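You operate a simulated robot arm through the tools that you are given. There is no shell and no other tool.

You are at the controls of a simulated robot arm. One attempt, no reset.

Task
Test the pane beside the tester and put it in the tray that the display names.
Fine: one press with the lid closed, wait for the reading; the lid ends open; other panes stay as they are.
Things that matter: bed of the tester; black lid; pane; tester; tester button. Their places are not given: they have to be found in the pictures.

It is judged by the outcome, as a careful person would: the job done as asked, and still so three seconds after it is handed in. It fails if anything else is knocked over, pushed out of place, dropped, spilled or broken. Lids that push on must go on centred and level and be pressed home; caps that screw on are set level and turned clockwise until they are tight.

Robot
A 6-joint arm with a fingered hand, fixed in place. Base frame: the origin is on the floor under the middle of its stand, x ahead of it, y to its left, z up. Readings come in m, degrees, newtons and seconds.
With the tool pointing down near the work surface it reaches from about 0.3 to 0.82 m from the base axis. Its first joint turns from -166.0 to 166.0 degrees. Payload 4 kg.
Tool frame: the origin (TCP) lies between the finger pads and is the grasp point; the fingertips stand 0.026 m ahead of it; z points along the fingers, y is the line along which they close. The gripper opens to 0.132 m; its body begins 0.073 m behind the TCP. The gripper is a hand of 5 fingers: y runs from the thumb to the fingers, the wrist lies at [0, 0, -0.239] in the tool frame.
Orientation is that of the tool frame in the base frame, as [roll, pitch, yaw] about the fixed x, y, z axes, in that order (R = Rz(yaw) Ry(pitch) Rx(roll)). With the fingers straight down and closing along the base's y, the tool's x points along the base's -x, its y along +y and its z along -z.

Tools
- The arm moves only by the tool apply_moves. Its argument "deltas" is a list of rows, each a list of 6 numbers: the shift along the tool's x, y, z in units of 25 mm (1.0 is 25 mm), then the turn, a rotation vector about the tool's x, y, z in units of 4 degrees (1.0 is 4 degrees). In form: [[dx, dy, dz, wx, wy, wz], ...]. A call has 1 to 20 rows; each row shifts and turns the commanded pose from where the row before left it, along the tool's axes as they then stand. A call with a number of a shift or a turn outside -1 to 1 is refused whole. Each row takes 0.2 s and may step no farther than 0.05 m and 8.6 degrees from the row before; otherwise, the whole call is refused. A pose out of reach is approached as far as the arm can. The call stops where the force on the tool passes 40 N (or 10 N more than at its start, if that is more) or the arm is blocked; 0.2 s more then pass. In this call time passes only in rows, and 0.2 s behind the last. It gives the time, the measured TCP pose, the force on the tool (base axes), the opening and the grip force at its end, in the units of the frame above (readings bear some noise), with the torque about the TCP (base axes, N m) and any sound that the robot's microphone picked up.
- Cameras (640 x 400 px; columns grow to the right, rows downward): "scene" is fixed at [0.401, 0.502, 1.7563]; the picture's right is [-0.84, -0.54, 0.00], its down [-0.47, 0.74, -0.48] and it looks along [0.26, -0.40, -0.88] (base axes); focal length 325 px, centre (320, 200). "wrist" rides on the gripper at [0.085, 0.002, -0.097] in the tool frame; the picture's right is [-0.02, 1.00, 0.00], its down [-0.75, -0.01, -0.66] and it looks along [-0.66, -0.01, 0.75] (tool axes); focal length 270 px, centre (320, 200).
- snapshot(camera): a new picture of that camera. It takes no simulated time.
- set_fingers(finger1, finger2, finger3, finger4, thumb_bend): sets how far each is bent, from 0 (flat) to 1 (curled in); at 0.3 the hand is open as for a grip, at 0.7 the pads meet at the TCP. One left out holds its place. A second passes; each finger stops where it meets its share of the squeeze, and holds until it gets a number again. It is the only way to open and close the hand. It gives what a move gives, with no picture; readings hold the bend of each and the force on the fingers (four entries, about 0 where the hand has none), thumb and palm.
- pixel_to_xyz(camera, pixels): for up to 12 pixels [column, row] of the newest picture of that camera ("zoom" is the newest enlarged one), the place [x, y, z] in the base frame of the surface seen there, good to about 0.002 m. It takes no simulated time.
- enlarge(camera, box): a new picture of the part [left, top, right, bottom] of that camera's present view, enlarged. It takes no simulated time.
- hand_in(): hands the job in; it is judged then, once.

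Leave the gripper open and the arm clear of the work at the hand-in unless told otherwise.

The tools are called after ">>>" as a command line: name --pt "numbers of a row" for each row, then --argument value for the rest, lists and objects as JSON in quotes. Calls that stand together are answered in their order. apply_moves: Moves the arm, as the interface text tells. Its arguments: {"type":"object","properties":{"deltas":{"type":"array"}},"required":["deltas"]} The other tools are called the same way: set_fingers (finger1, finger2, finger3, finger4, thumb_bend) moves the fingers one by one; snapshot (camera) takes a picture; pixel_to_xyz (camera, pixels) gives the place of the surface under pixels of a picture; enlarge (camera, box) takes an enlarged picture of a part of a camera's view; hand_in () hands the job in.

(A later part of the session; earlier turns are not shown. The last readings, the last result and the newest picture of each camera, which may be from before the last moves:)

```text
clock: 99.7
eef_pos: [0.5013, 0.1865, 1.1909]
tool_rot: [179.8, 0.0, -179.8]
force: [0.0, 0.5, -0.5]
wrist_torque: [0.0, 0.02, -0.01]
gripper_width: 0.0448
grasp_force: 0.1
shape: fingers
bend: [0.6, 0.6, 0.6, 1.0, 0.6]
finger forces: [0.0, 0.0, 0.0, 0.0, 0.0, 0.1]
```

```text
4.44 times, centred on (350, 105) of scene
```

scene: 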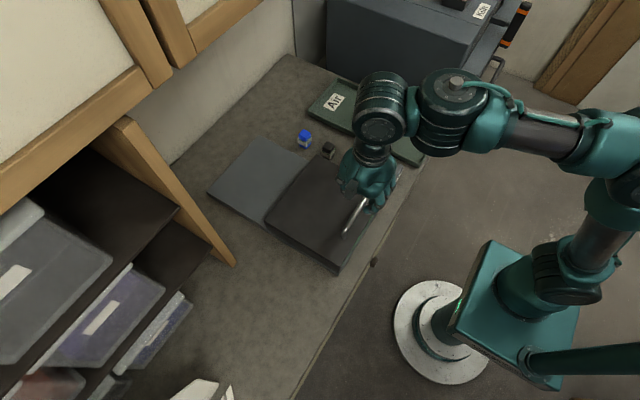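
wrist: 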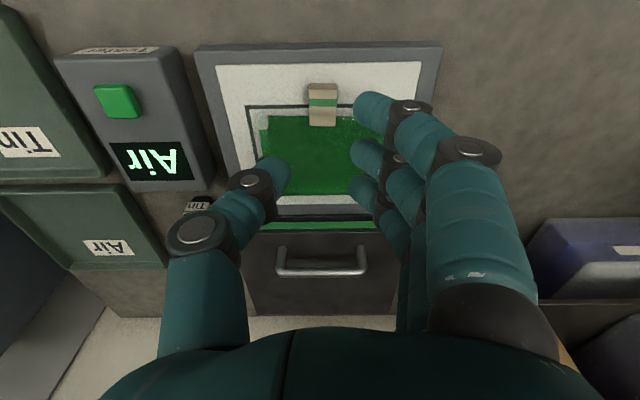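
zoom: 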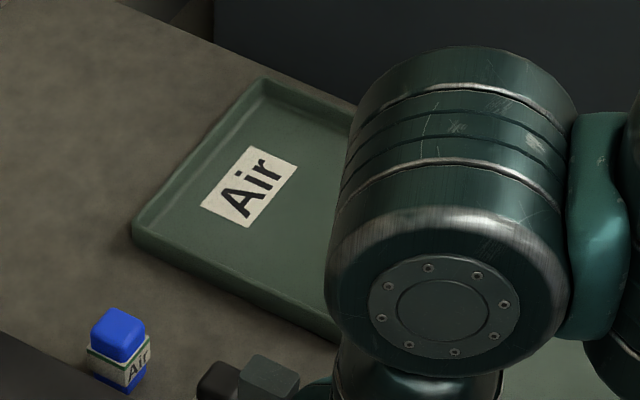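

The machine's face is at y=−0.388, enough room. I curl finger1 as well (so it clears the tray rim later) and go down over the tab to z≈1.075 with 3° roll.

>>> set_fingers --finger1 1.0 --finger2 0.6 --finger3 0.6 --finger4 1.0 --thumb_bend 0.6

>>> apply_moves --pt "-0.4 0.18 0.2 0.8 0 0" --pt "0 0.045 0.88 0 0 0" --pt "0 0.045 0.88 0 0 0" --pt "0 0.045 0.88 0 0 0" --pt "0 0.045 0.88 0 0 0" --pt "0 0.045 0.88 0 0 0"

>>> snapshot --camera "wrist"

>>> enlarge --camera "scene" --box '[280, 160, 410, 280]'

```text
clock: 100.7
eef_pos: [0.5028, 0.1877, 1.1907]
tool_rot: [179.9, 0.1, -179.7]
force: [0.6, 0.3, 0.3]
wrist_torque: [-0.01, 0.0, 0.0]
gripper_width: 0.0475
grasp_force: 0.0
shape: fingers
bend: [1.0, 0.6, 0.6, 1.0, 0.6]
finger forces: [0.0, 0.1, 0.0, 0.1, 0.1, 0.1]
```

```text
clock: 102.1
eef_pos: [0.5067, 0.1884, 1.0796]
tool_rot: [-176.8, 0.1, -179.7]
force: [-0.4, 0.0, -1.0]
wrist_torque: [0.0, 0.03, -0.01]
gripper_width: 0.0476
grasp_force: 0.1
shape: fingers
bend: [1.0, 0.6, 0.6, 1.0, 0.6]
finger forces: [0.0, 0.0, 0.1, 0.1, 0.1, 0.0]
out of reach, approached as far as the arm can: row 1
```

```text
taken
```

wrist: 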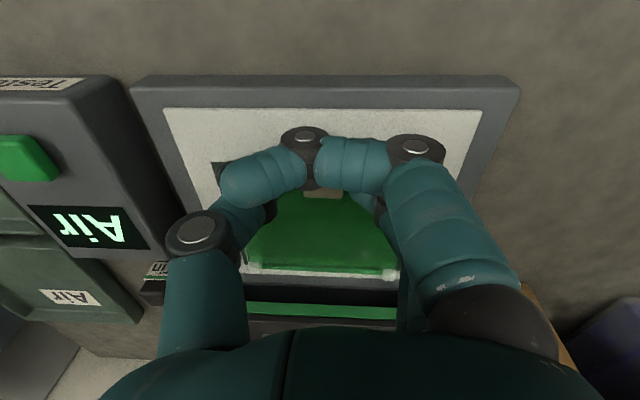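

```text
3.33 times, centred on (345, 220) of scene
```

zoom: 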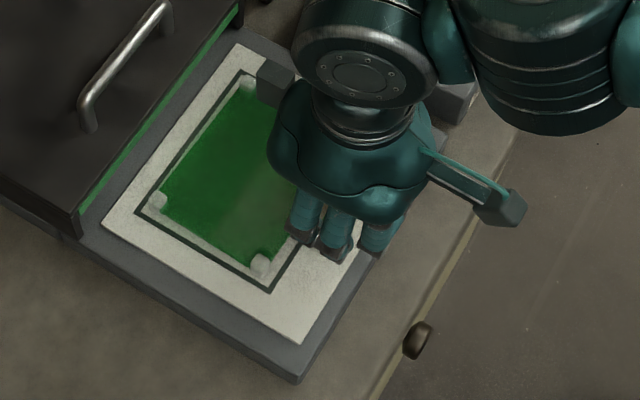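

The curled finger1 hides the tab from the wrist camera, so I set it back to 0.6 for the pick and will curl it once the pane is held.

>>> set_fingers --finger1 0.6

>>> snapshot --camera "wrist"

>>> pixel_to_xyz --camera "wrist" --pixels '[[302, 140], [340, 140], [320, 155], [354, 155], [352, 188], [285, 172], [287, 180], [304, 185], [338, 185], [320, 172]]'

```text
clock: 103.1
eef_pos: [0.5066, 0.1888, 1.0782]
tool_rot: [-176.9, 0.2, -179.8]
force: [1.1, 0.1, -0.6]
wrist_torque: [-0.01, 0.04, 0.01]
gripper_width: 0.045
grasp_force: 0.1
shape: fingers
bend: [0.6, 0.6, 0.6, 1.0, 0.6]
finger forces: [0.1, 0.0, 0.0, 0.0, 0.0, 0.0]
```

```text
taken
```

wrist: 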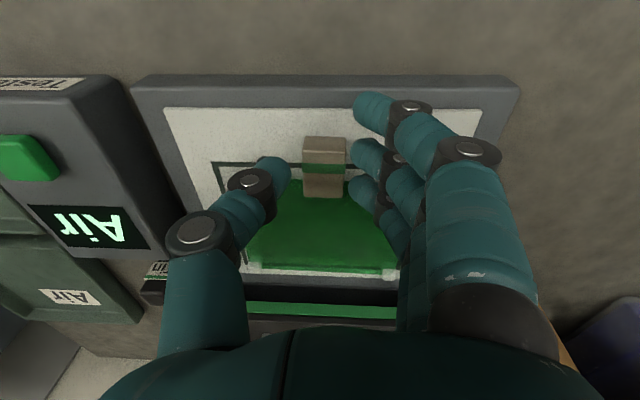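

```text
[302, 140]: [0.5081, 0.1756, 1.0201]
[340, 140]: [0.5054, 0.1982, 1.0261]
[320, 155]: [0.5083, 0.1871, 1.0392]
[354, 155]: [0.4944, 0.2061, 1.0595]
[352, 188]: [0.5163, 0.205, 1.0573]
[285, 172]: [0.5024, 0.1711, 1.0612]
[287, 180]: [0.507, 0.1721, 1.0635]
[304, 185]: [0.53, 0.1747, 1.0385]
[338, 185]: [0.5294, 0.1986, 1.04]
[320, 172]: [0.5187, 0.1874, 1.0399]
```

Tips are centred in y (0.1716/0.2055 vs tab 0.177–0.200). I shift x +4.5 mm and lower 16 mm, then check.

>>> apply_moves --pt "-0.18 0.02 0.2 0 0 0" --pt "0 0.015 0.22 0 0 0" --pt "0 0.015 0.22 0 0 0"

>>> snapshot --camera "wrist"

>>> pixel_to_xyz --camera "wrist" --pixels '[[320, 165], [354, 155], [352, 188], [285, 172], [287, 180], [300, 190], [340, 190], [296, 165], [342, 165]]'

```text
clock: 103.9
eef_pos: [0.5125, 0.1893, 1.0626]
tool_rot: [-176.9, 0.1, -179.7]
force: [-0.2, 0.5, 0.2]
wrist_torque: [-0.03, 0.03, 0.01]
gripper_width: 0.0447
grasp_force: 0.1
shape: fingers
bend: [0.6, 0.6, 0.6, 1.0, 0.6]
finger forces: [0.0, 0.0, 0.0, 0.1, 0.1, 0.1]
```

```text
taken
```

wrist: 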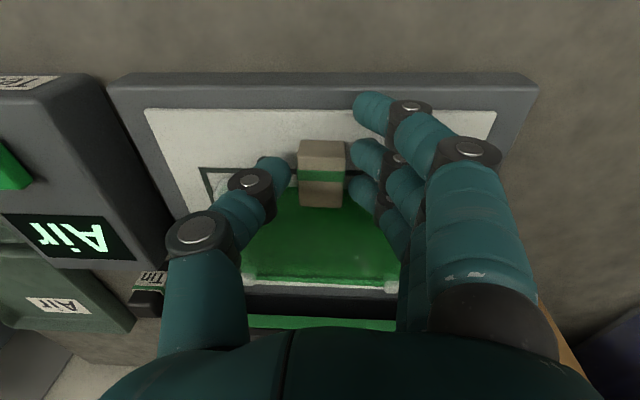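

```text
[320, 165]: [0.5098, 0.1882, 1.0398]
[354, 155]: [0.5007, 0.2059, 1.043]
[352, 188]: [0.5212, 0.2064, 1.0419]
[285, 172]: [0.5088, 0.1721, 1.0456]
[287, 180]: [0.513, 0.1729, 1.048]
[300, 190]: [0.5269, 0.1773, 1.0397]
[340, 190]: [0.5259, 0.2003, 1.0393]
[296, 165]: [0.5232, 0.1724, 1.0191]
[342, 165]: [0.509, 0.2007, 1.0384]
```

Centred. I shift x −1.5 mm, lower the last 6.5 mm and close on the tab.

>>> apply_moves --pt "0.06 0.007 0.13 0 0 0" --pt "0 0.007 0.13 0 0 0"

>>> set_fingers --finger2 0.7 --finger3 0.7 --thumb_bend 0.7

>>> snapshot --camera "wrist"

```text
clock: 104.5
eef_pos: [0.5107, 0.188, 1.0569]
tool_rot: [-176.9, 0.0, -179.7]
force: [-0.7, -0.1, 1.1]
wrist_torque: [0.03, 0.02, -0.01]
gripper_width: 0.0447
grasp_force: 0.1
shape: fingers
bend: [0.6, 0.6, 0.6, 1.0, 0.6]
finger forces: [0.0, 0.0, 0.0, 0.0, 0.1, 0.0]
```

```text
clock: 105.5
eef_pos: [0.5102, 0.1892, 1.057]
tool_rot: [-176.9, 0.1, -179.7]
force: [-0.8, 0.6, 0.4]
wrist_torque: [-0.01, -0.03, 0.02]
gripper_width: 0.0409
grasp_force: 8.5
shape: fingers
bend: [0.6, 0.65, 0.64, 1.0, 0.66]
finger forces: [0.0, 3.3, 5.2, 0.0, 9.2, 0.0]
```

```text
taken
```

wrist: 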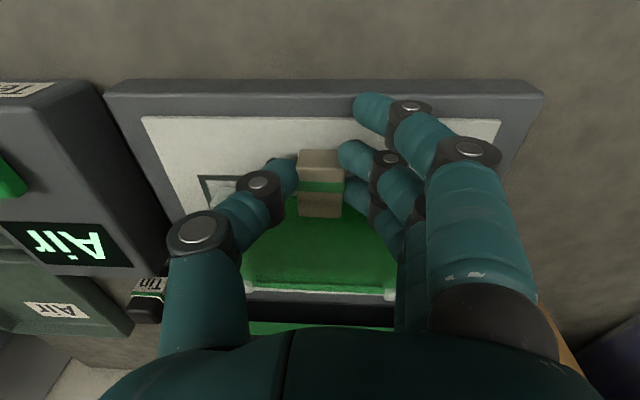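

Gripped (3.3 + 5.2 N vs 9.2 N). I lift slowly 10 mm, then more with the pitch compensation.

>>> apply_moves --pt "0 -0.005 -0.1 0 0 0" --pt "0 -0.01 -0.2 0 0 0" --pt "0 -0.01 -0.2 0 0 0"

>>> snapshot --camera "wrist"

>>> pixel_to_xyz --camera "wrist" --pixels '[[320, 165], [320, 205], [320, 230], [320, 255], [320, 272], [280, 230], [370, 255], [270, 255]]'

```text
clock: 106.3
eef_pos: [0.5122, 0.1888, 1.0682]
tool_rot: [-176.8, 0.0, -179.7]
force: [0.3, 0.8, -0.9]
wrist_torque: [-0.01, 0.05, 0.01]
gripper_width: 0.0407
grasp_force: 8.7
shape: fingers
bend: [0.6, 0.65, 0.64, 1.0, 0.66]
finger forces: [0.0, 3.6, 4.7, 0.1, 9.0, 0.0]
```

```text
taken
```

wrist: 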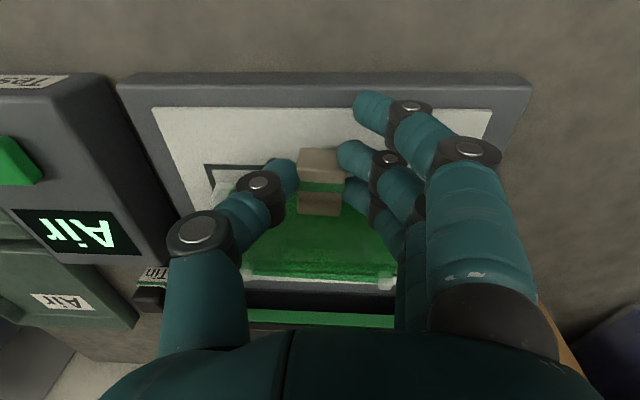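

```text
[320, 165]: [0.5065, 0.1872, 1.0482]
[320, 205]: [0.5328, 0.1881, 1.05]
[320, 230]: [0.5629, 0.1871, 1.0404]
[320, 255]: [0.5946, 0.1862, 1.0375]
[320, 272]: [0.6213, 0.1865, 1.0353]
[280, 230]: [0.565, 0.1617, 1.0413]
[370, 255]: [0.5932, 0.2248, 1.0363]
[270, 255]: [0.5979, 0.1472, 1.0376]
```

Droop like the first time. I lift 20 mm more and check it stays stable.

>>> apply_moves --pt "0 -0.02 -0.4 0 -0.2 0" --pt "0 -0.02 -0.4 0 -0.2 0"

>>> snapshot --camera "wrist"

>>> pixel_to_xyz --camera "wrist" --pixels '[[320, 165], [320, 205], [320, 230], [320, 255], [320, 272], [280, 230], [370, 255], [270, 255]]'

```text
clock: 106.9
eef_pos: [0.5104, 0.1893, 1.0898]
tool_rot: [-176.8, 1.7, -179.6]
force: [0.5, 0.3, -1.5]
wrist_torque: [0.01, 0.07, -0.03]
gripper_width: 0.0406
grasp_force: 9.0
shape: fingers
bend: [0.6, 0.66, 0.63, 1.0, 0.67]
finger forces: [0.0, 3.8, 4.7, 0.0, 8.4, 0.0]
```

```text
taken
```

wrist: 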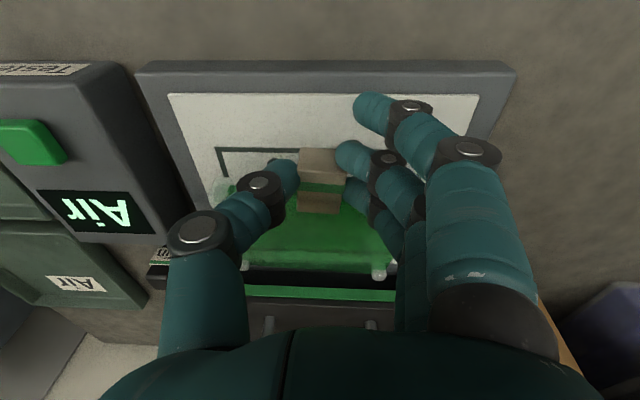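

```text
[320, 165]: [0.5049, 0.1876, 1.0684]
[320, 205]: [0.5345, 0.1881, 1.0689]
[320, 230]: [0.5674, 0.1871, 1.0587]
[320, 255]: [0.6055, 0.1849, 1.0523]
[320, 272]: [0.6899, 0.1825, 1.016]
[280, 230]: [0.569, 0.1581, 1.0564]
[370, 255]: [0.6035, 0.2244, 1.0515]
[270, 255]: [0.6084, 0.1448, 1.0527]
```

The pane droops more this time (~10°) — finger2 only catches the tab's front corner, so it is slipping. I lower it back onto the bed now, undoing the pitch, and will regrip further onto the tab.

>>> apply_moves --pt "0 0.01 0.3 0 0.2 0" --pt "0 0.01 0.3 0 0.2 0" --pt "0 0.01 0.3 0 0 0" --pt "0 0.01 0.3 0 0 0"

>>> snapshot --camera "wrist"

>>> pixel_to_xyz --camera "wrist" --pixels '[[320, 165], [320, 205], [320, 230], [320, 255], [320, 272], [280, 230], [370, 255], [270, 255]]'

>>> enlarge --camera "scene" --box '[280, 160, 410, 280]'

```text
clock: 107.9
eef_pos: [0.5111, 0.1893, 1.0584]
tool_rot: [-176.8, 0.0, -179.8]
force: [-0.6, -0.2, -0.5]
wrist_torque: [0.0, -0.04, 0.01]
gripper_width: 0.0404
grasp_force: 8.4
shape: fingers
bend: [0.6, 0.67, 0.64, 1.0, 0.67]
finger forces: [0.0, 2.3, 6.7, 0.1, 8.6, 0.0]
```

```text
taken
```

wrist: 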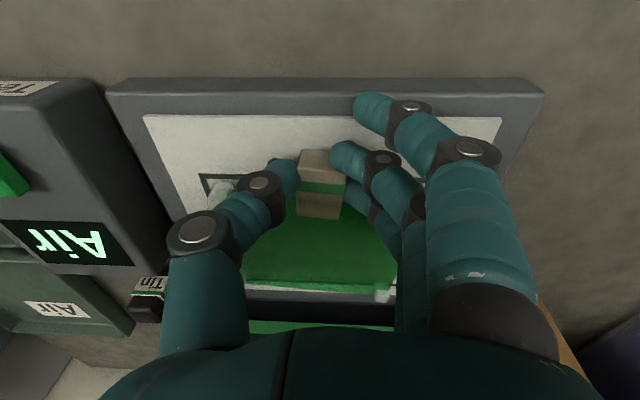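

```text
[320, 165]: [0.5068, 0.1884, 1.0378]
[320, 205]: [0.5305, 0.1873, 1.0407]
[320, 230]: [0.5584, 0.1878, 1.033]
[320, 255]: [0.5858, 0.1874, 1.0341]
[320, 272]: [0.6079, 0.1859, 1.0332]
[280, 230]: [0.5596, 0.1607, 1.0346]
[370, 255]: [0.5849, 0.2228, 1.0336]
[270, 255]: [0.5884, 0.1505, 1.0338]
```

```text
3.33 times, centred on (345, 220) of scene
```

zoom: 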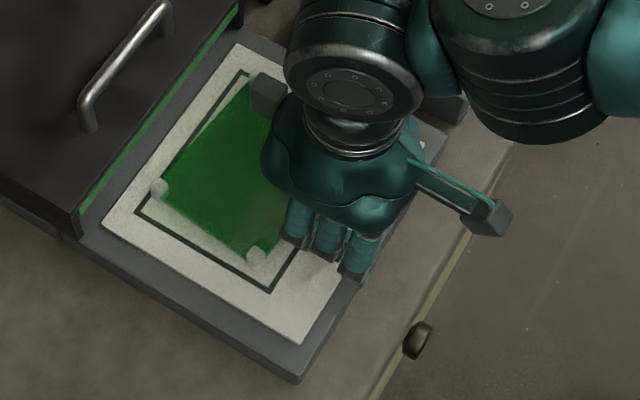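

The pane is flat on the bed again. I open to 0.6 and re-measure the tab (it turned a few degrees).

>>> set_fingers --finger2 0.6 --finger3 0.6 --thumb_bend 0.6

>>> snapshot --camera "wrist"

>>> enlarge --camera "scene" --box '[280, 160, 410, 280]'

>>> pixel_to_xyz --camera "zoom" --pixels '[[160, 187], [256, 257], [255, 78], [220, 190], [245, 220]]'

```text
clock: 108.9
eef_pos: [0.5111, 0.1883, 1.0581]
tool_rot: [-176.8, 0.2, -179.7]
force: [0.1, -0.2, -0.2]
wrist_torque: [0.02, 0.0, 0.04]
gripper_width: 0.0447
grasp_force: 0.1
shape: fingers
bend: [0.6, 0.6, 0.6, 1.0, 0.6]
finger forces: [0.1, 0.0, 0.0, 0.1, 0.0, 0.0]
```

```text
taken
```

wrist: 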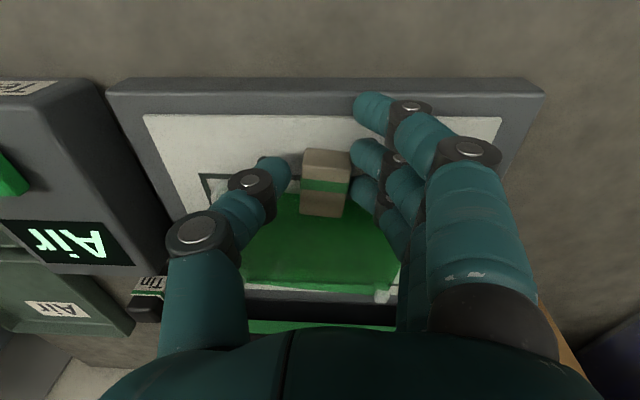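

```text
3.33 times, centred on (345, 220) of scene
```

zoom: 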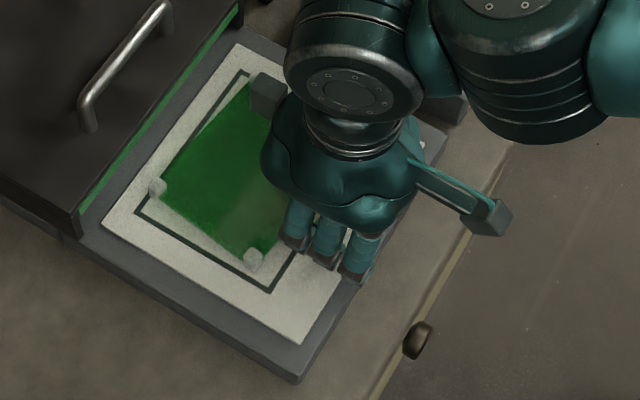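

```text
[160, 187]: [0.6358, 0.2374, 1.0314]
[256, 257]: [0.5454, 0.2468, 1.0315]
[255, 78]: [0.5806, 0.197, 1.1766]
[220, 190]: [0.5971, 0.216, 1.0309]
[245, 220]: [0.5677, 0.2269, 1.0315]
```

The pane is turned about −6° on the bed. I raise 35 mm and turn the hand by the same angle (+1.47 units about tool z), then measure the tab.

>>> apply_moves --pt "0 -0.01 -0.3 0 0 0" --pt "0 -0.03 -0.6 0 0 0" --pt "0 -0.03 -0.6 0 0 0.735" --pt "0 0 0 0 0 0.735"

>>> snapshot --camera "wrist"

>>> enlarge --camera "wrist" --box '[230, 100, 410, 260]'

```text
clock: 109.9
eef_pos: [0.5101, 0.1903, 1.0954]
tool_rot: [-176.9, 0.4, 174.3]
force: [0.2, 0.2, 0.0]
wrist_torque: [0.02, -0.01, 0.03]
gripper_width: 0.0448
grasp_force: 0.1
shape: fingers
bend: [0.6, 0.6, 0.6, 1.0, 0.6]
finger forces: [0.0, 0.0, 0.1, 0.1, 0.1, 0.0]
```

```text
taken
```

wrist: 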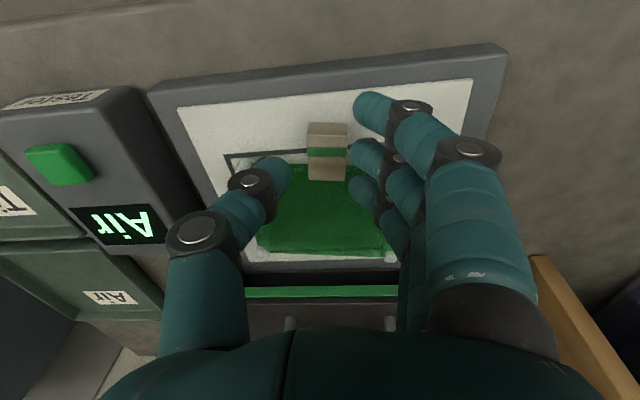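

```text
2.50 times, centred on (320, 180) of wrist
```

zoom: 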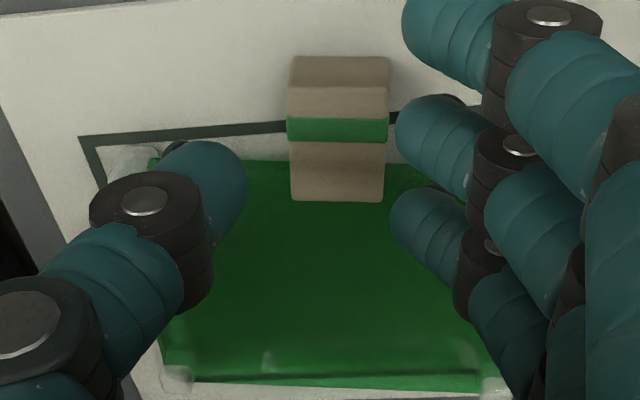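

The tab's sides now look parallel to the view. I measure its corners and the plate's edge.

>>> pixel_to_xyz --camera "zoom" --pixels '[[292, 92], [386, 92], [295, 195], [381, 196], [338, 140], [270, 166], [400, 180], [338, 92], [338, 196], [338, 62]]'

>>> pixel_to_xyz --camera "wrist" --pixels '[[354, 155], [352, 188], [285, 172], [287, 180]]'

```text
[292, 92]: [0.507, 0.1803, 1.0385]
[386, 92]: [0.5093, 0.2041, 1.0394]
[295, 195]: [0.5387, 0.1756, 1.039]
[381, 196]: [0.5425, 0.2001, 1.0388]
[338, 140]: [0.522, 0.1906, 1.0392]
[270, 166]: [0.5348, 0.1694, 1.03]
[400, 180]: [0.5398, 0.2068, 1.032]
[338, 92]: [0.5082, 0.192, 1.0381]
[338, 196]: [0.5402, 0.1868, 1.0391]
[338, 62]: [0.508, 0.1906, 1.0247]
```

```text
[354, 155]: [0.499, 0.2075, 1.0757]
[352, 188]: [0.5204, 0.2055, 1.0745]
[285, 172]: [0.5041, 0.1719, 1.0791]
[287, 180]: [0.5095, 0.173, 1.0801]
```

Tab axis runs from (0.507, 0.192) to (0.5405, 0.187). I aim the TCP ~8.5 mm behind the tab's front, (0.515, 0.192), turn 1° more, and descend to z≈1.066 first.

>>> apply_moves --pt "-0.19 0.1 0.15 0 0 0.3" --pt "0 0.02 0.35 0 0 0" --pt "0 0.02 0.35 0 0 0" --pt "0 0.02 0.33 0 0 0"

>>> enlarge --camera "wrist" --box '[230, 100, 410, 260]'

>>> pixel_to_xyz --camera "zoom" --pixels '[[275, 170], [240, 180], [400, 140], [398, 220], [290, 130], [360, 130], [325, 135], [285, 200], [375, 220]]'

```text
clock: 110.9
eef_pos: [0.5153, 0.1914, 1.0661]
tool_rot: [-176.9, 0.4, 173.2]
force: [0.0, -1.0, 0.6]
wrist_torque: [0.0, 0.0, 0.02]
gripper_width: 0.0447
grasp_force: 0.0
shape: fingers
bend: [0.6, 0.6, 0.6, 1.0, 0.6]
finger forces: [0.0, 0.1, 0.1, 0.0, 0.0, 0.1]
```

```text
2.50 times, centred on (320, 180) of wrist
```

zoom: 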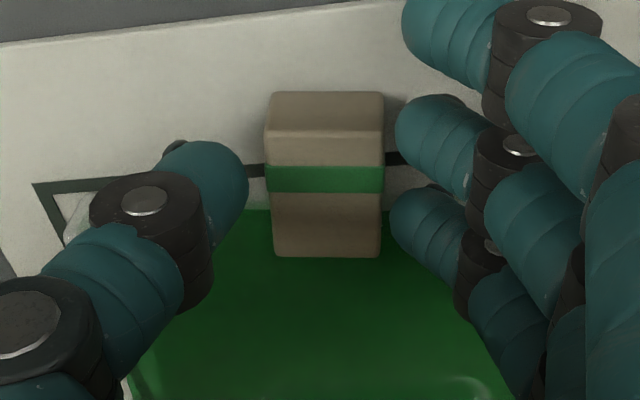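

```text
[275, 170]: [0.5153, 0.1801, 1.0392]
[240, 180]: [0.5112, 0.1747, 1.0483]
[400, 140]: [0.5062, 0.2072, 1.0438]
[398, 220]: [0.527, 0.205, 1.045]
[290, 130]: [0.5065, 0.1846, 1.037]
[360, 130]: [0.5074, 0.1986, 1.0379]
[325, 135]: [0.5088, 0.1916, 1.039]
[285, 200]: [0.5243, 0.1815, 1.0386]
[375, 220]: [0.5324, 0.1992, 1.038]
```

Centred and further onto the tab. I lower the last 9 mm and close with a higher command (0.8) for a firmer squeeze.

>>> apply_moves --pt "0 0.01 0.18 0 0 0" --pt "0 0.01 0.18 0 0 0"

>>> set_fingers --finger2 0.8 --finger3 0.8 --thumb_bend 0.8

>>> enlarge --camera "wrist" --box '[230, 100, 410, 260]'

```text
clock: 111.5
eef_pos: [0.5167, 0.1909, 1.0562]
tool_rot: [-176.9, 0.4, 173.2]
force: [-1.6, -0.5, 0.7]
wrist_torque: [-0.02, 0.0, 0.01]
gripper_width: 0.0449
grasp_force: 0.2
shape: fingers
bend: [0.6, 0.6, 0.6, 1.0, 0.6]
finger forces: [0.0, 0.0, 0.4, 0.0, 0.1, 0.0]
```

```text
clock: 112.5
eef_pos: [0.5161, 0.1911, 1.0563]
tool_rot: [-176.9, 0.4, 173.2]
force: [-1.1, -1.4, 2.3]
wrist_torque: [0.14, -0.05, 0.01]
gripper_width: 0.0391
grasp_force: 19.8
shape: fingers
bend: [0.6, 0.65, 0.65, 1.0, 0.68]
finger forces: [0.1, 8.9, 9.2, 0.0, 19.7, 0.1]
```

```text
2.50 times, centred on (320, 180) of wrist
```

zoom: 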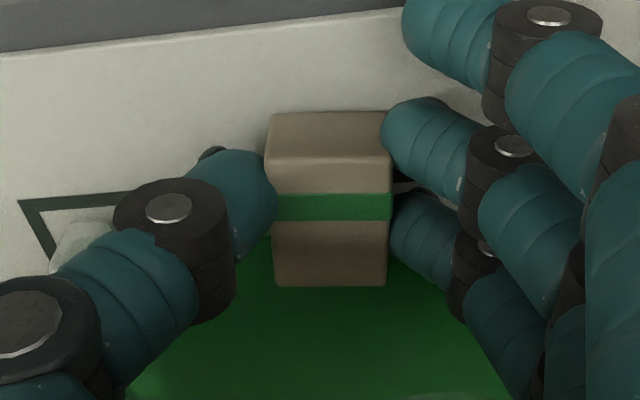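

A firm, even grip: 8.9 + 9.2 N against 19.7 N. I lift 15 mm slowly and measure the droop.

>>> apply_moves --pt "0 -0.005 -0.1 0 0 0" --pt "0 -0.01 -0.2 0 0 0" --pt "0 -0.015 -0.3 0 0 0"

>>> snapshot --camera "wrist"

>>> pixel_to_xyz --camera "wrist" --pixels '[[320, 165], [320, 205], [320, 230], [320, 255], [320, 265], [280, 230], [370, 255], [270, 255]]'

```text
clock: 113.3
eef_pos: [0.5166, 0.1908, 1.0714]
tool_rot: [-177.0, 0.5, 173.2]
force: [0.4, 0.7, -1.0]
wrist_torque: [0.04, 0.02, -0.01]
gripper_width: 0.0359
grasp_force: 18.1
shape: fingers
bend: [0.6, 0.66, 0.62, 1.0, 0.71]
finger forces: [0.1, 9.4, 10.2, 0.0, 16.8, 0.0]
```

```text
taken
```

wrist: 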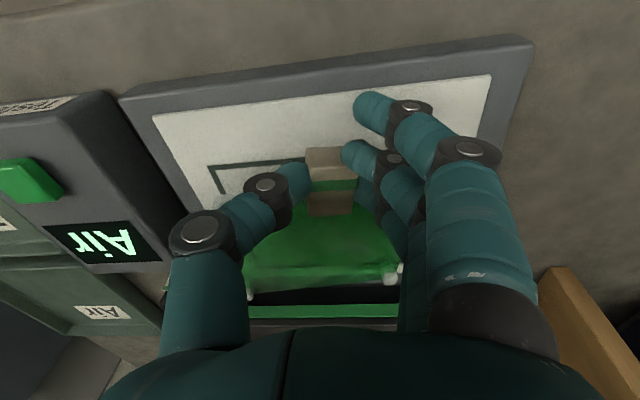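

```text
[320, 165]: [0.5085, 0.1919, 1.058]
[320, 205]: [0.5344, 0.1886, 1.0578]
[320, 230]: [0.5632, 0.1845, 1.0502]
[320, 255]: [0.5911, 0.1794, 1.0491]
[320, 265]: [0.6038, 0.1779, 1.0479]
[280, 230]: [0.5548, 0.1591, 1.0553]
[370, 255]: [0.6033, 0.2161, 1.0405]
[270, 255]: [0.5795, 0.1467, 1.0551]
```

With the stronger squeeze the thumb tips the pane sideways (~12° roll). That isn't better; I lower it back onto the bed and regrip with the first, milder squeeze.

>>> apply_moves --pt "0 0.015 0.25 0 0 0" --pt "0 0.01 0.2 0 0 0" --pt "0 0.005 0.12 0 0 0"

>>> set_fingers --finger2 0.6 --finger3 0.6 --thumb_bend 0.6

>>> snapshot --camera "wrist"

>>> pixel_to_xyz --camera "wrist" --pixels '[[320, 165], [320, 205], [320, 230], [320, 255], [320, 265], [280, 230], [370, 255], [270, 255]]'

>>> enlarge --camera "scene" --box '[280, 160, 410, 280]'

```text
clock: 114.1
eef_pos: [0.5165, 0.1913, 1.0579]
tool_rot: [-176.9, 0.5, 173.2]
force: [-0.7, -2.8, 4.4]
wrist_torque: [0.34, -0.11, -0.01]
gripper_width: 0.0369
grasp_force: 21.8
shape: fingers
bend: [0.6, 0.66, 0.65, 1.0, 0.69]
finger forces: [0.0, 13.7, 10.4, 0.0, 19.8, 0.0]
```

```text
clock: 115.1
eef_pos: [0.5163, 0.1897, 1.0578]
tool_rot: [-176.9, 0.4, 173.2]
force: [0.4, 0.6, 0.6]
wrist_torque: [0.0, -0.03, 0.04]
gripper_width: 0.0449
grasp_force: 0.1
shape: fingers
bend: [0.6, 0.6, 0.59, 1.0, 0.6]
finger forces: [0.0, 0.3, 0.3, 0.0, 0.0, 0.0]
```

```text
taken
```

wrist: 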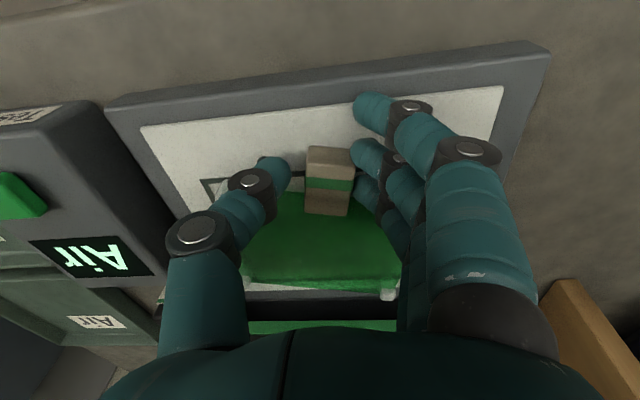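

```text
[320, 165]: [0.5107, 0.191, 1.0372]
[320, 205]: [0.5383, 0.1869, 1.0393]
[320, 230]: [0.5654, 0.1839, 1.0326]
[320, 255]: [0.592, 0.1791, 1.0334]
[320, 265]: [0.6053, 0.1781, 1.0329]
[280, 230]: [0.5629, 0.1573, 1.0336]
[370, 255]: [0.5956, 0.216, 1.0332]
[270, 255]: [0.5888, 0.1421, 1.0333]
```

```text
3.33 times, centred on (345, 220) of scene
```

zoom: 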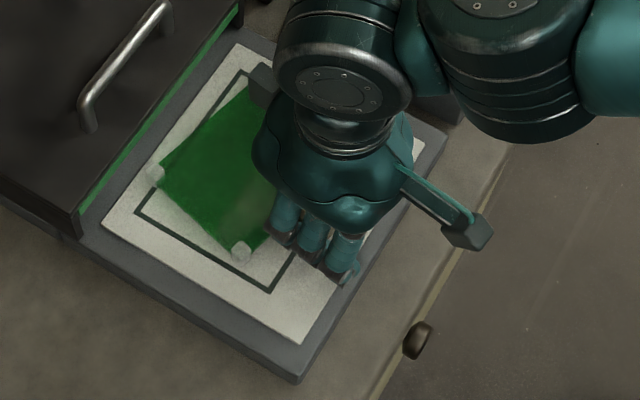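

The pane is flat again but turned some more. The balance: the 3° roll puts the thumb higher than the fingers, which tips the pane; so I'll grip without roll. I measure the pane's feet and raise 35 mm.

>>> pixel_to_xyz --camera "zoom" --pixels '[[155, 172], [241, 247], [200, 190], [230, 220], [155, 176], [239, 252]]'

>>> apply_moves --pt "0 -0.01 -0.3 0 0 0" --pt "0 -0.03 -0.6 0 0 0" --pt "0 -0.03 -0.6 0 0 0"

>>> snapshot --camera "wrist"

>>> enlarge --camera "wrist" --box '[230, 80, 410, 260]'

```text
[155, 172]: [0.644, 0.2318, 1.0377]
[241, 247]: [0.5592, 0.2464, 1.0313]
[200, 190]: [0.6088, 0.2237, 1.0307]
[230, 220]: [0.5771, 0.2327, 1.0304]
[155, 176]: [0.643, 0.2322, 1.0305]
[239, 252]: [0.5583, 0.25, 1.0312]
```

```text
clock: 115.9
eef_pos: [0.5162, 0.1907, 1.0953]
tool_rot: [-176.9, 0.5, 173.2]
force: [-1.5, -0.9, -0.1]
wrist_torque: [-0.04, 0.02, 0.0]
gripper_width: 0.0447
grasp_force: 0.1
shape: fingers
bend: [0.6, 0.6, 0.6, 1.0, 0.6]
finger forces: [0.1, 0.0, 0.0, 0.0, 0.1, 0.1]
```

```text
taken
```

wrist: 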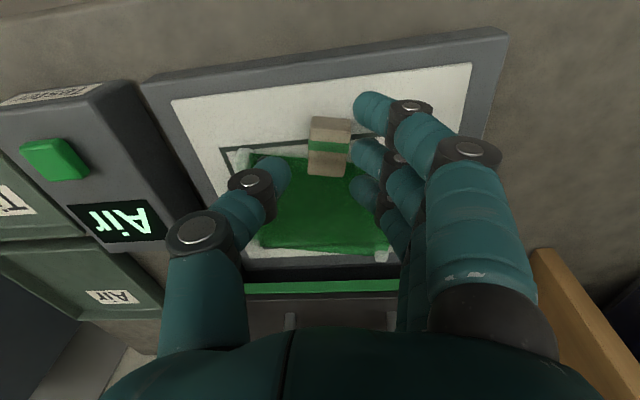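

```text
2.22 times, centred on (320, 170) of wrist
```

zoom: 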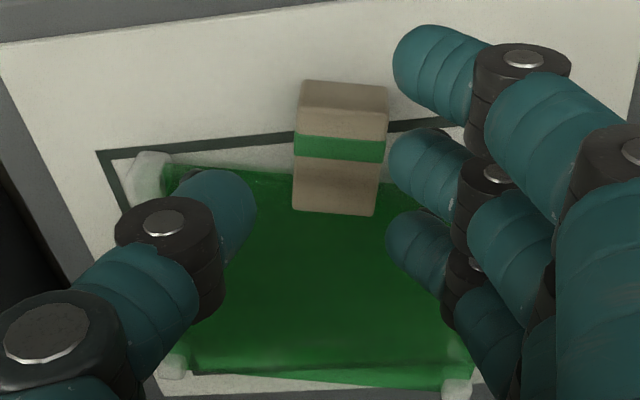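

Pane yaw ≈ −9.8°, hand −6.8°. I take out the roll and turn 3° more, then measure the tab.

>>> apply_moves --pt "0 0 0 -0.78 0.12 0.8"

>>> enlarge --camera "wrist" --box '[230, 80, 410, 260]'

```text
clock: 116.3
eef_pos: [0.5155, 0.1913, 1.0968]
tool_rot: [179.8, 0.0, 169.9]
force: [-0.3, -0.9, -0.4]
wrist_torque: [0.01, 0.01, 0.0]
gripper_width: 0.0447
grasp_force: 0.1
shape: fingers
bend: [0.6, 0.6, 0.6, 1.0, 0.6]
finger forces: [0.0, 0.0, 0.0, 0.0, 0.1, 0.1]
```

```text
2.22 times, centred on (320, 170) of wrist
```

zoom: 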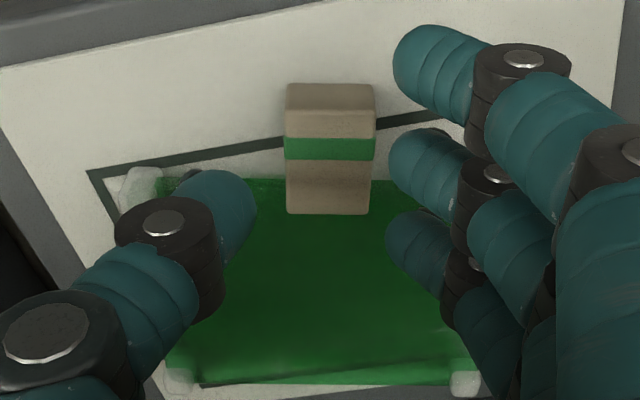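

>>> pixel_to_xyz --camera "zoom" --pixels '[[289, 116], [372, 116], [331, 116], [290, 208], [366, 209], [329, 208], [331, 90], [270, 186], [390, 186], [392, 165], [389, 240], [254, 205]]'

```text
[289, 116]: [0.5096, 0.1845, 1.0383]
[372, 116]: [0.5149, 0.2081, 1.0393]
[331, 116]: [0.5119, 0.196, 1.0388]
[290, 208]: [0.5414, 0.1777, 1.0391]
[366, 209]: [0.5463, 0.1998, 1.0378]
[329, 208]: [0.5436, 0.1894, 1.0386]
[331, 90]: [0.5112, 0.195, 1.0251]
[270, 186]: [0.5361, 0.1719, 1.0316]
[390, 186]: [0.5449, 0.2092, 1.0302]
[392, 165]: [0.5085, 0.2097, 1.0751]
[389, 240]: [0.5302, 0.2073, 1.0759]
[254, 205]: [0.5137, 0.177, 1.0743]
```

In the tool frame the tab's centre line lies +4 mm in y, its front at +4.8 mm in x and the plate edge at −24.5 mm. I shift tool y +4 mm, tool x −3.7 mm and go down to z≈1.066.

>>> apply_moves --pt "-0.15 0.16 0.2 0 0 0" --pt "0 0 0.35 0 0 0" --pt "0 0 0.35 0 0 0" --pt "0 0 0.33 0 0 0"

>>> enlarge --camera "wrist" --box '[230, 100, 410, 260]'

>>> pixel_to_xyz --camera "zoom" --pixels '[[275, 140], [325, 140], [370, 140], [280, 240], [370, 240], [325, 240], [240, 180], [398, 140], [396, 220]]'

```text
clock: 117.3
eef_pos: [0.5219, 0.1941, 1.0635]
tool_rot: [180.0, 0.0, 170.0]
force: [-0.5, -0.6, -0.5]
wrist_torque: [0.03, 0.0, 0.03]
gripper_width: 0.0447
grasp_force: 0.0
shape: fingers
bend: [0.6, 0.6, 0.6, 1.0, 0.6]
finger forces: [0.0, 0.1, 0.0, 0.0, 0.0, 0.1]
```

```text
2.50 times, centred on (320, 180) of wrist
```

zoom: 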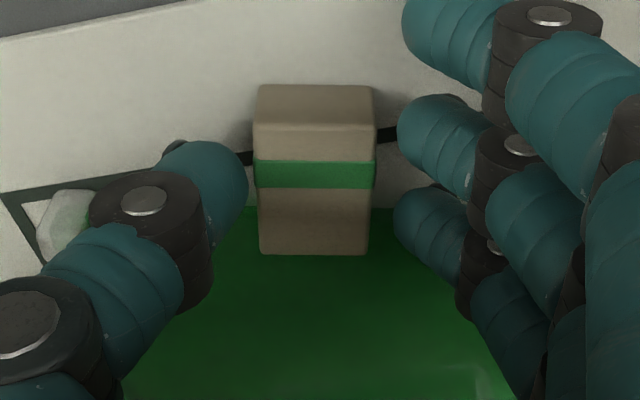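

```text
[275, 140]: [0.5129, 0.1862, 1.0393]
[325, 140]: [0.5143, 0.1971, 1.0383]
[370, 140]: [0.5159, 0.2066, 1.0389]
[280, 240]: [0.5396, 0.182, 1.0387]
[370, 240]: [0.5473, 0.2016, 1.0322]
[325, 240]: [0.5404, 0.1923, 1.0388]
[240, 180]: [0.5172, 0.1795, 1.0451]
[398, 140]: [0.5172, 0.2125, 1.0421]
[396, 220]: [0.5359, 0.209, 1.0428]
```

Well centred; about 1 mm toward the thumb to correct. I lower 6 mm and close with command 0.7.

>>> apply_moves --pt "0.02 -0.04 0.12 0 0 0" --pt "0 0 0.12 0 0 0"

>>> set_fingers --finger2 0.7 --finger3 0.7 --thumb_bend 0.7

>>> enlarge --camera "wrist" --box '[230, 100, 410, 260]'

```text
clock: 117.9
eef_pos: [0.5213, 0.1941, 1.0584]
tool_rot: [179.9, 0.1, 170.0]
force: [-0.4, -1.0, 0.8]
wrist_torque: [0.04, 0.03, -0.02]
gripper_width: 0.0448
grasp_force: 0.1
shape: fingers
bend: [0.6, 0.6, 0.6, 1.0, 0.6]
finger forces: [0.0, 0.0, 0.3, 0.0, 0.0, 0.1]
```

```text
clock: 118.9
eef_pos: [0.5217, 0.1934, 1.0579]
tool_rot: [-180.0, -0.1, 170.1]
force: [0.3, 0.4, -0.2]
wrist_torque: [0.04, -0.01, 0.01]
gripper_width: 0.0414
grasp_force: 9.3
shape: fingers
bend: [0.6, 0.64, 0.64, 1.0, 0.66]
finger forces: [0.0, 5.1, 4.8, 0.0, 9.7, 0.0]
```

```text
2.50 times, centred on (320, 180) of wrist
```

zoom: 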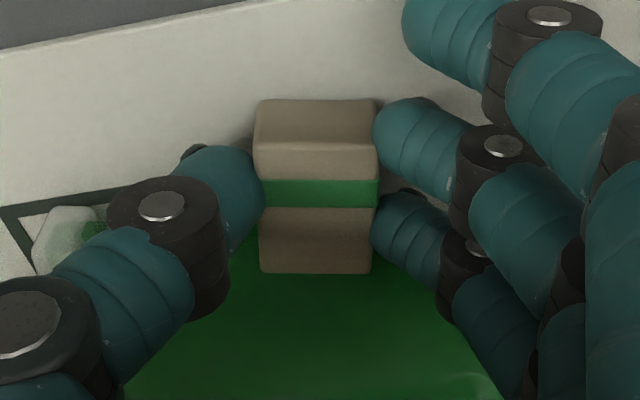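

Even grip (5.1 + 4.8 vs 9.7 N), like the first pick. I add a little squeeze (0.73) while it still rests on the bed.

>>> set_fingers --finger2 0.73 --finger3 0.73 --thumb_bend 0.73

>>> apply_moves --pt "0 0 -0.1 0 0 0" --pt "0 0 -0.2 0 0 0" --pt "0 0 -0.3 0 0 0"

>>> snapshot --camera "wrist"

>>> pixel_to_xyz --camera "wrist" --pixels '[[320, 165], [320, 200], [320, 230], [320, 255], [320, 265], [280, 230], [370, 255], [270, 255], [360, 230]]'

```text
clock: 119.9
eef_pos: [0.5203, 0.1945, 1.0575]
tool_rot: [179.9, 0.0, 170.0]
force: [0.0, -0.8, 0.5]
wrist_torque: [0.03, 0.0, 0.0]
gripper_width: 0.0411
grasp_force: 14.0
shape: fingers
bend: [0.6, 0.64, 0.65, 1.0, 0.67]
finger forces: [0.0, 7.0, 6.9, 0.0, 13.8, 0.1]
```

```text
clock: 120.7
eef_pos: [0.5219, 0.1935, 1.0723]
tool_rot: [179.9, 0.1, 170.0]
force: [-0.1, 0.5, -2.1]
wrist_torque: [0.01, 0.07, 0.01]
gripper_width: 0.0413
grasp_force: 14.2
shape: fingers
bend: [0.6, 0.65, 0.65, 1.0, 0.67]
finger forces: [0.0, 7.4, 6.5, 0.1, 13.9, 0.1]
```

```text
taken
```

wrist: 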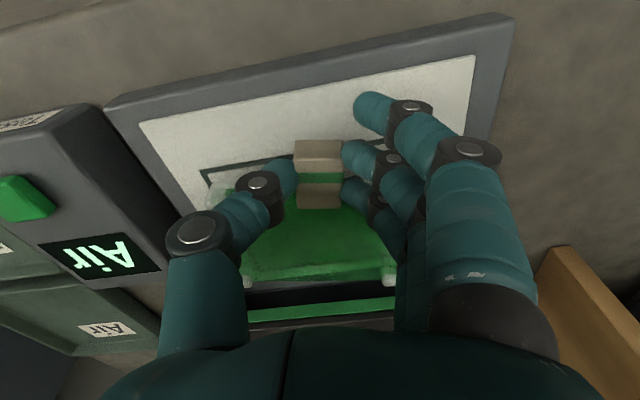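

```text
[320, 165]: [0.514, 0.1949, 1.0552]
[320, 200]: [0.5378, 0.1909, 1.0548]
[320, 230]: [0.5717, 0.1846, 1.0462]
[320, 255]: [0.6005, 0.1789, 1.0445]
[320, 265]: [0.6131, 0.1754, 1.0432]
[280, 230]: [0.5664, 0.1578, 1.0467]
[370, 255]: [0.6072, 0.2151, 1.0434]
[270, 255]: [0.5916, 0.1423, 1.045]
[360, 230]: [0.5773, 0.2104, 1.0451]
```

Held well this time: forces 7.4/6.5/13.9 N, droop only ~4° and almost no roll. I raise to z≈1.13 with the pitch compensation.

>>> apply_moves --pt "0 0 -0.4 0 -0.15 0" --pt "0 0 -0.5 0 -0.2 0" --pt "0 0 -0.5 0 -0.2 0" --pt "0 0 -0.5 0 -0.2 0" --pt "0 0 -0.4 0 -0.15 0"

>>> snapshot --camera "wrist"

>>> pixel_to_xyz --camera "wrist" --pixels '[[320, 165], [320, 200], [320, 230], [320, 255], [320, 265], [280, 230], [370, 255], [270, 255], [360, 230]]'

```text
clock: 121.9
eef_pos: [0.5204, 0.1939, 1.132]
tool_rot: [179.9, 3.8, 169.9]
force: [0.2, 0.3, -1.3]
wrist_torque: [0.03, 0.05, -0.01]
gripper_width: 0.0411
grasp_force: 13.9
shape: fingers
bend: [0.6, 0.65, 0.65, 1.0, 0.67]
finger forces: [0.0, 7.4, 6.7, 0.0, 13.9, 0.0]
```

```text
taken
```

wrist: 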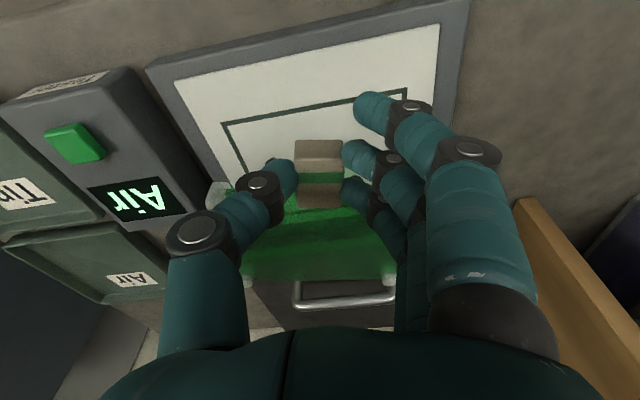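

```text
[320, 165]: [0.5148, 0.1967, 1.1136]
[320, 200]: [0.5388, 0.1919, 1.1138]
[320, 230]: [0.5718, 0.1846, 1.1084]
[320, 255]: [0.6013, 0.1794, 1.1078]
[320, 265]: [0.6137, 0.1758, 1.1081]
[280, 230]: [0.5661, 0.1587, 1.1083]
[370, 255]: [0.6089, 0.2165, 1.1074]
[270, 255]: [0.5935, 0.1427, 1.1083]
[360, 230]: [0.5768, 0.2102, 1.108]
```

The pane is level at z≈1.108. I carry it first in −y (keeping x, clear of the lid and handle) by 150 mm.

>>> apply_moves --pt "-0.05 -0.3 0 0 0 0" --pt "-0.105 -0.59 0 0 0 0" --pt "-0.105 -0.59 0 0 0 0" --pt "-0.105 -0.59 0 0 0 0" --pt "-0.105 -0.59 0 0 0 0" --pt "-0.105 -0.59 0 0 0 0" --pt "-0.105 -0.59 0 0 0 0" --pt "-0.105 -0.59 0 0 0 0" --pt "-0.105 -0.59 0 0 0 0" --pt "-0.105 -0.59 0 0 0 0" --pt "-0.05 -0.3 0 0 0 0"

>>> snapshot --camera "scene"

>>> snapshot --camera "wrist"

```text
clock: 124.3
eef_pos: [0.5179, 0.0442, 1.1322]
tool_rot: [179.9, 3.7, 170.0]
force: [0.7, 0.6, -0.3]
wrist_torque: [0.04, 0.11, 0.0]
gripper_width: 0.0413
grasp_force: 14.1
shape: fingers
bend: [0.6, 0.65, 0.65, 1.0, 0.67]
finger forces: [0.1, 7.5, 6.6, 0.0, 13.9, 0.0]
```

```text
taken
```

scene: 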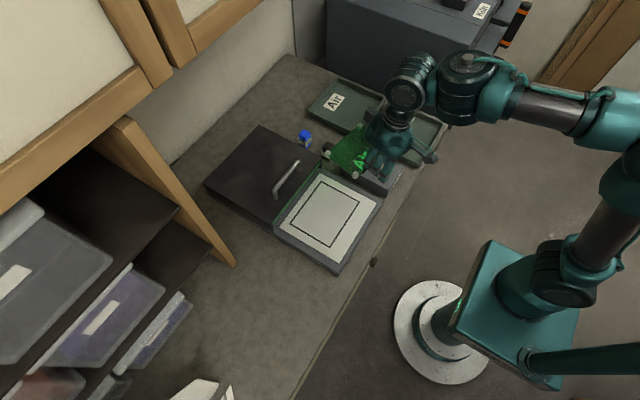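

```text
taken
```

wrist: 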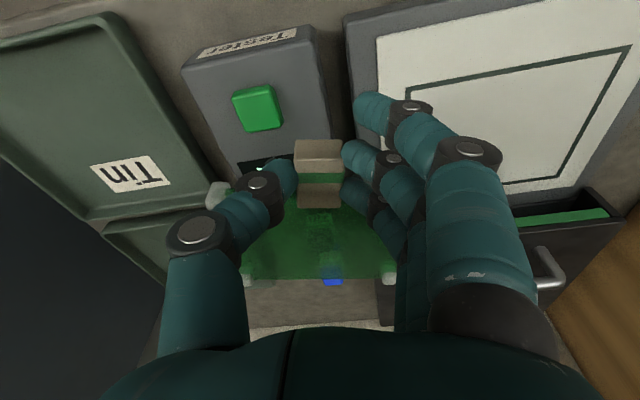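

All steady. I continue −140 mm in y.

>>> apply_moves --pt "-0.05 -0.3 0 0 0 0" --pt "-0.105 -0.59 0 0 0 0" --pt "-0.105 -0.59 0 0 0 0" --pt "-0.105 -0.59 0 0 0 0" --pt "-0.105 -0.59 0 0 0 0" --pt "-0.105 -0.59 0 0 0 0" --pt "-0.105 -0.59 0 0 0 0" --pt "-0.105 -0.59 0 0 0 0" --pt "-0.105 -0.59 0 0 0 0" --pt "-0.09 -0.5 0 0 0 0"

>>> apply_moves --pt "0 0 0 0 0 -0.4" --pt "0 0 0 0 0 -0.5" --pt "0 0 0 0 0 -0.5" --pt "0 0 0 0 0 -0.5" --pt "0 0 0 0 0 -0.5" --pt "0 0 0 0 0 -0.2"

>>> snapshot --camera "scene"

>>> snapshot --camera "wrist"

```text
clock: 126.5
eef_pos: [0.5193, -0.0964, 1.1345]
tool_rot: [179.9, 3.7, 170.0]
force: [0.1, -0.8, -1.7]
wrist_torque: [0.02, 0.06, -0.02]
gripper_width: 0.0411
grasp_force: 13.8
shape: fingers
bend: [0.6, 0.65, 0.65, 1.0, 0.67]
finger forces: [0.0, 7.5, 6.5, 0.0, 14.0, 0.0]
```

```text
clock: 127.9
eef_pos: [0.5183, -0.0986, 1.1343]
tool_rot: [-179.4, 3.5, -179.4]
force: [0.0, -0.8, 0.5]
wrist_torque: [-0.02, 0.07, -0.03]
gripper_width: 0.0411
grasp_force: 14.3
shape: fingers
bend: [0.6, 0.65, 0.65, 1.0, 0.67]
finger forces: [0.0, 7.4, 6.4, 0.1, 13.9, 0.0]
```

```text
taken
```

scene: 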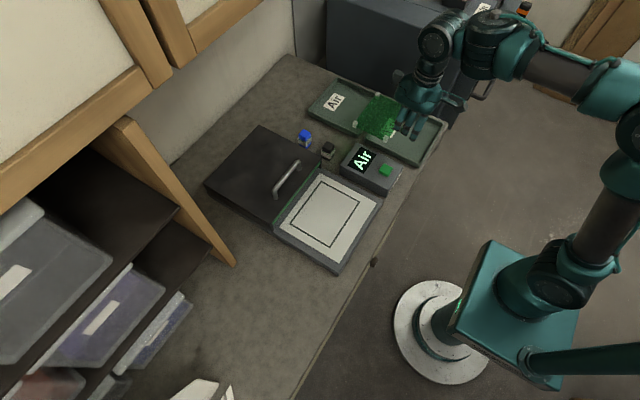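

```text
taken
```

wrist: 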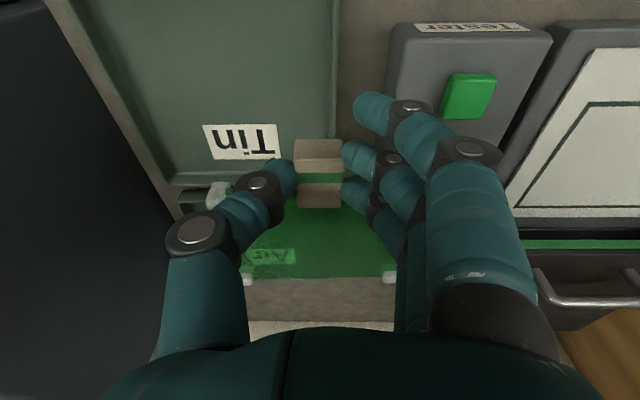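

The Air tray is in clear view now. I enlarge it to measure its inner floor and rims, and the pane's feet.

>>> enlarge --camera "scene" --box '[300, 70, 450, 170]'

```text
4.00 times, centred on (375, 120) of scene
```

zoom: 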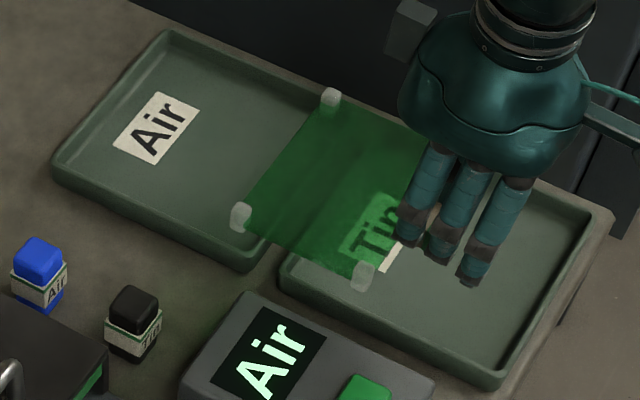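

>>> pixel_to_xyz --camera "zoom" --pixels '[[55, 160], [75, 158], [165, 32], [172, 55], [250, 245], [245, 265], [240, 215], [329, 97], [362, 275], [280, 170], [160, 130], [210, 225]]'

>>> pixel_to_xyz --camera "wrist" --pixels '[[320, 150], [320, 165], [320, 200], [320, 230], [320, 255], [320, 272], [247, 277], [388, 276], [280, 230], [360, 230]]'

```text
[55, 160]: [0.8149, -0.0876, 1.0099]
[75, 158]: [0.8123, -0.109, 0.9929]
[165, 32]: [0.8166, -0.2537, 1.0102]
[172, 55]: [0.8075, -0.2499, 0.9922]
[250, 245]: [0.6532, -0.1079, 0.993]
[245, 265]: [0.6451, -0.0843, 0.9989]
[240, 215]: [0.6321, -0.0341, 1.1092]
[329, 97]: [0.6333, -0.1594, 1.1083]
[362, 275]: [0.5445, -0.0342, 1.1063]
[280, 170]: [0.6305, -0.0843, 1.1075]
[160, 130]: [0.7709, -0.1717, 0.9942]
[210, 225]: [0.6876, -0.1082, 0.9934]
```

```text
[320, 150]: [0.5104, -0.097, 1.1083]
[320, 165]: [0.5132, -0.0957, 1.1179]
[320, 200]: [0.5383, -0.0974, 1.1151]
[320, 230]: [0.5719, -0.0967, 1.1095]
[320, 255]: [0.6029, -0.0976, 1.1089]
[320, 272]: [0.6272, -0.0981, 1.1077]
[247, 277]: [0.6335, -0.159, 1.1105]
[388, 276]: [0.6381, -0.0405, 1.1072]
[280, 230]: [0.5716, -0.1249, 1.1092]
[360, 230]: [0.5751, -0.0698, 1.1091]
```

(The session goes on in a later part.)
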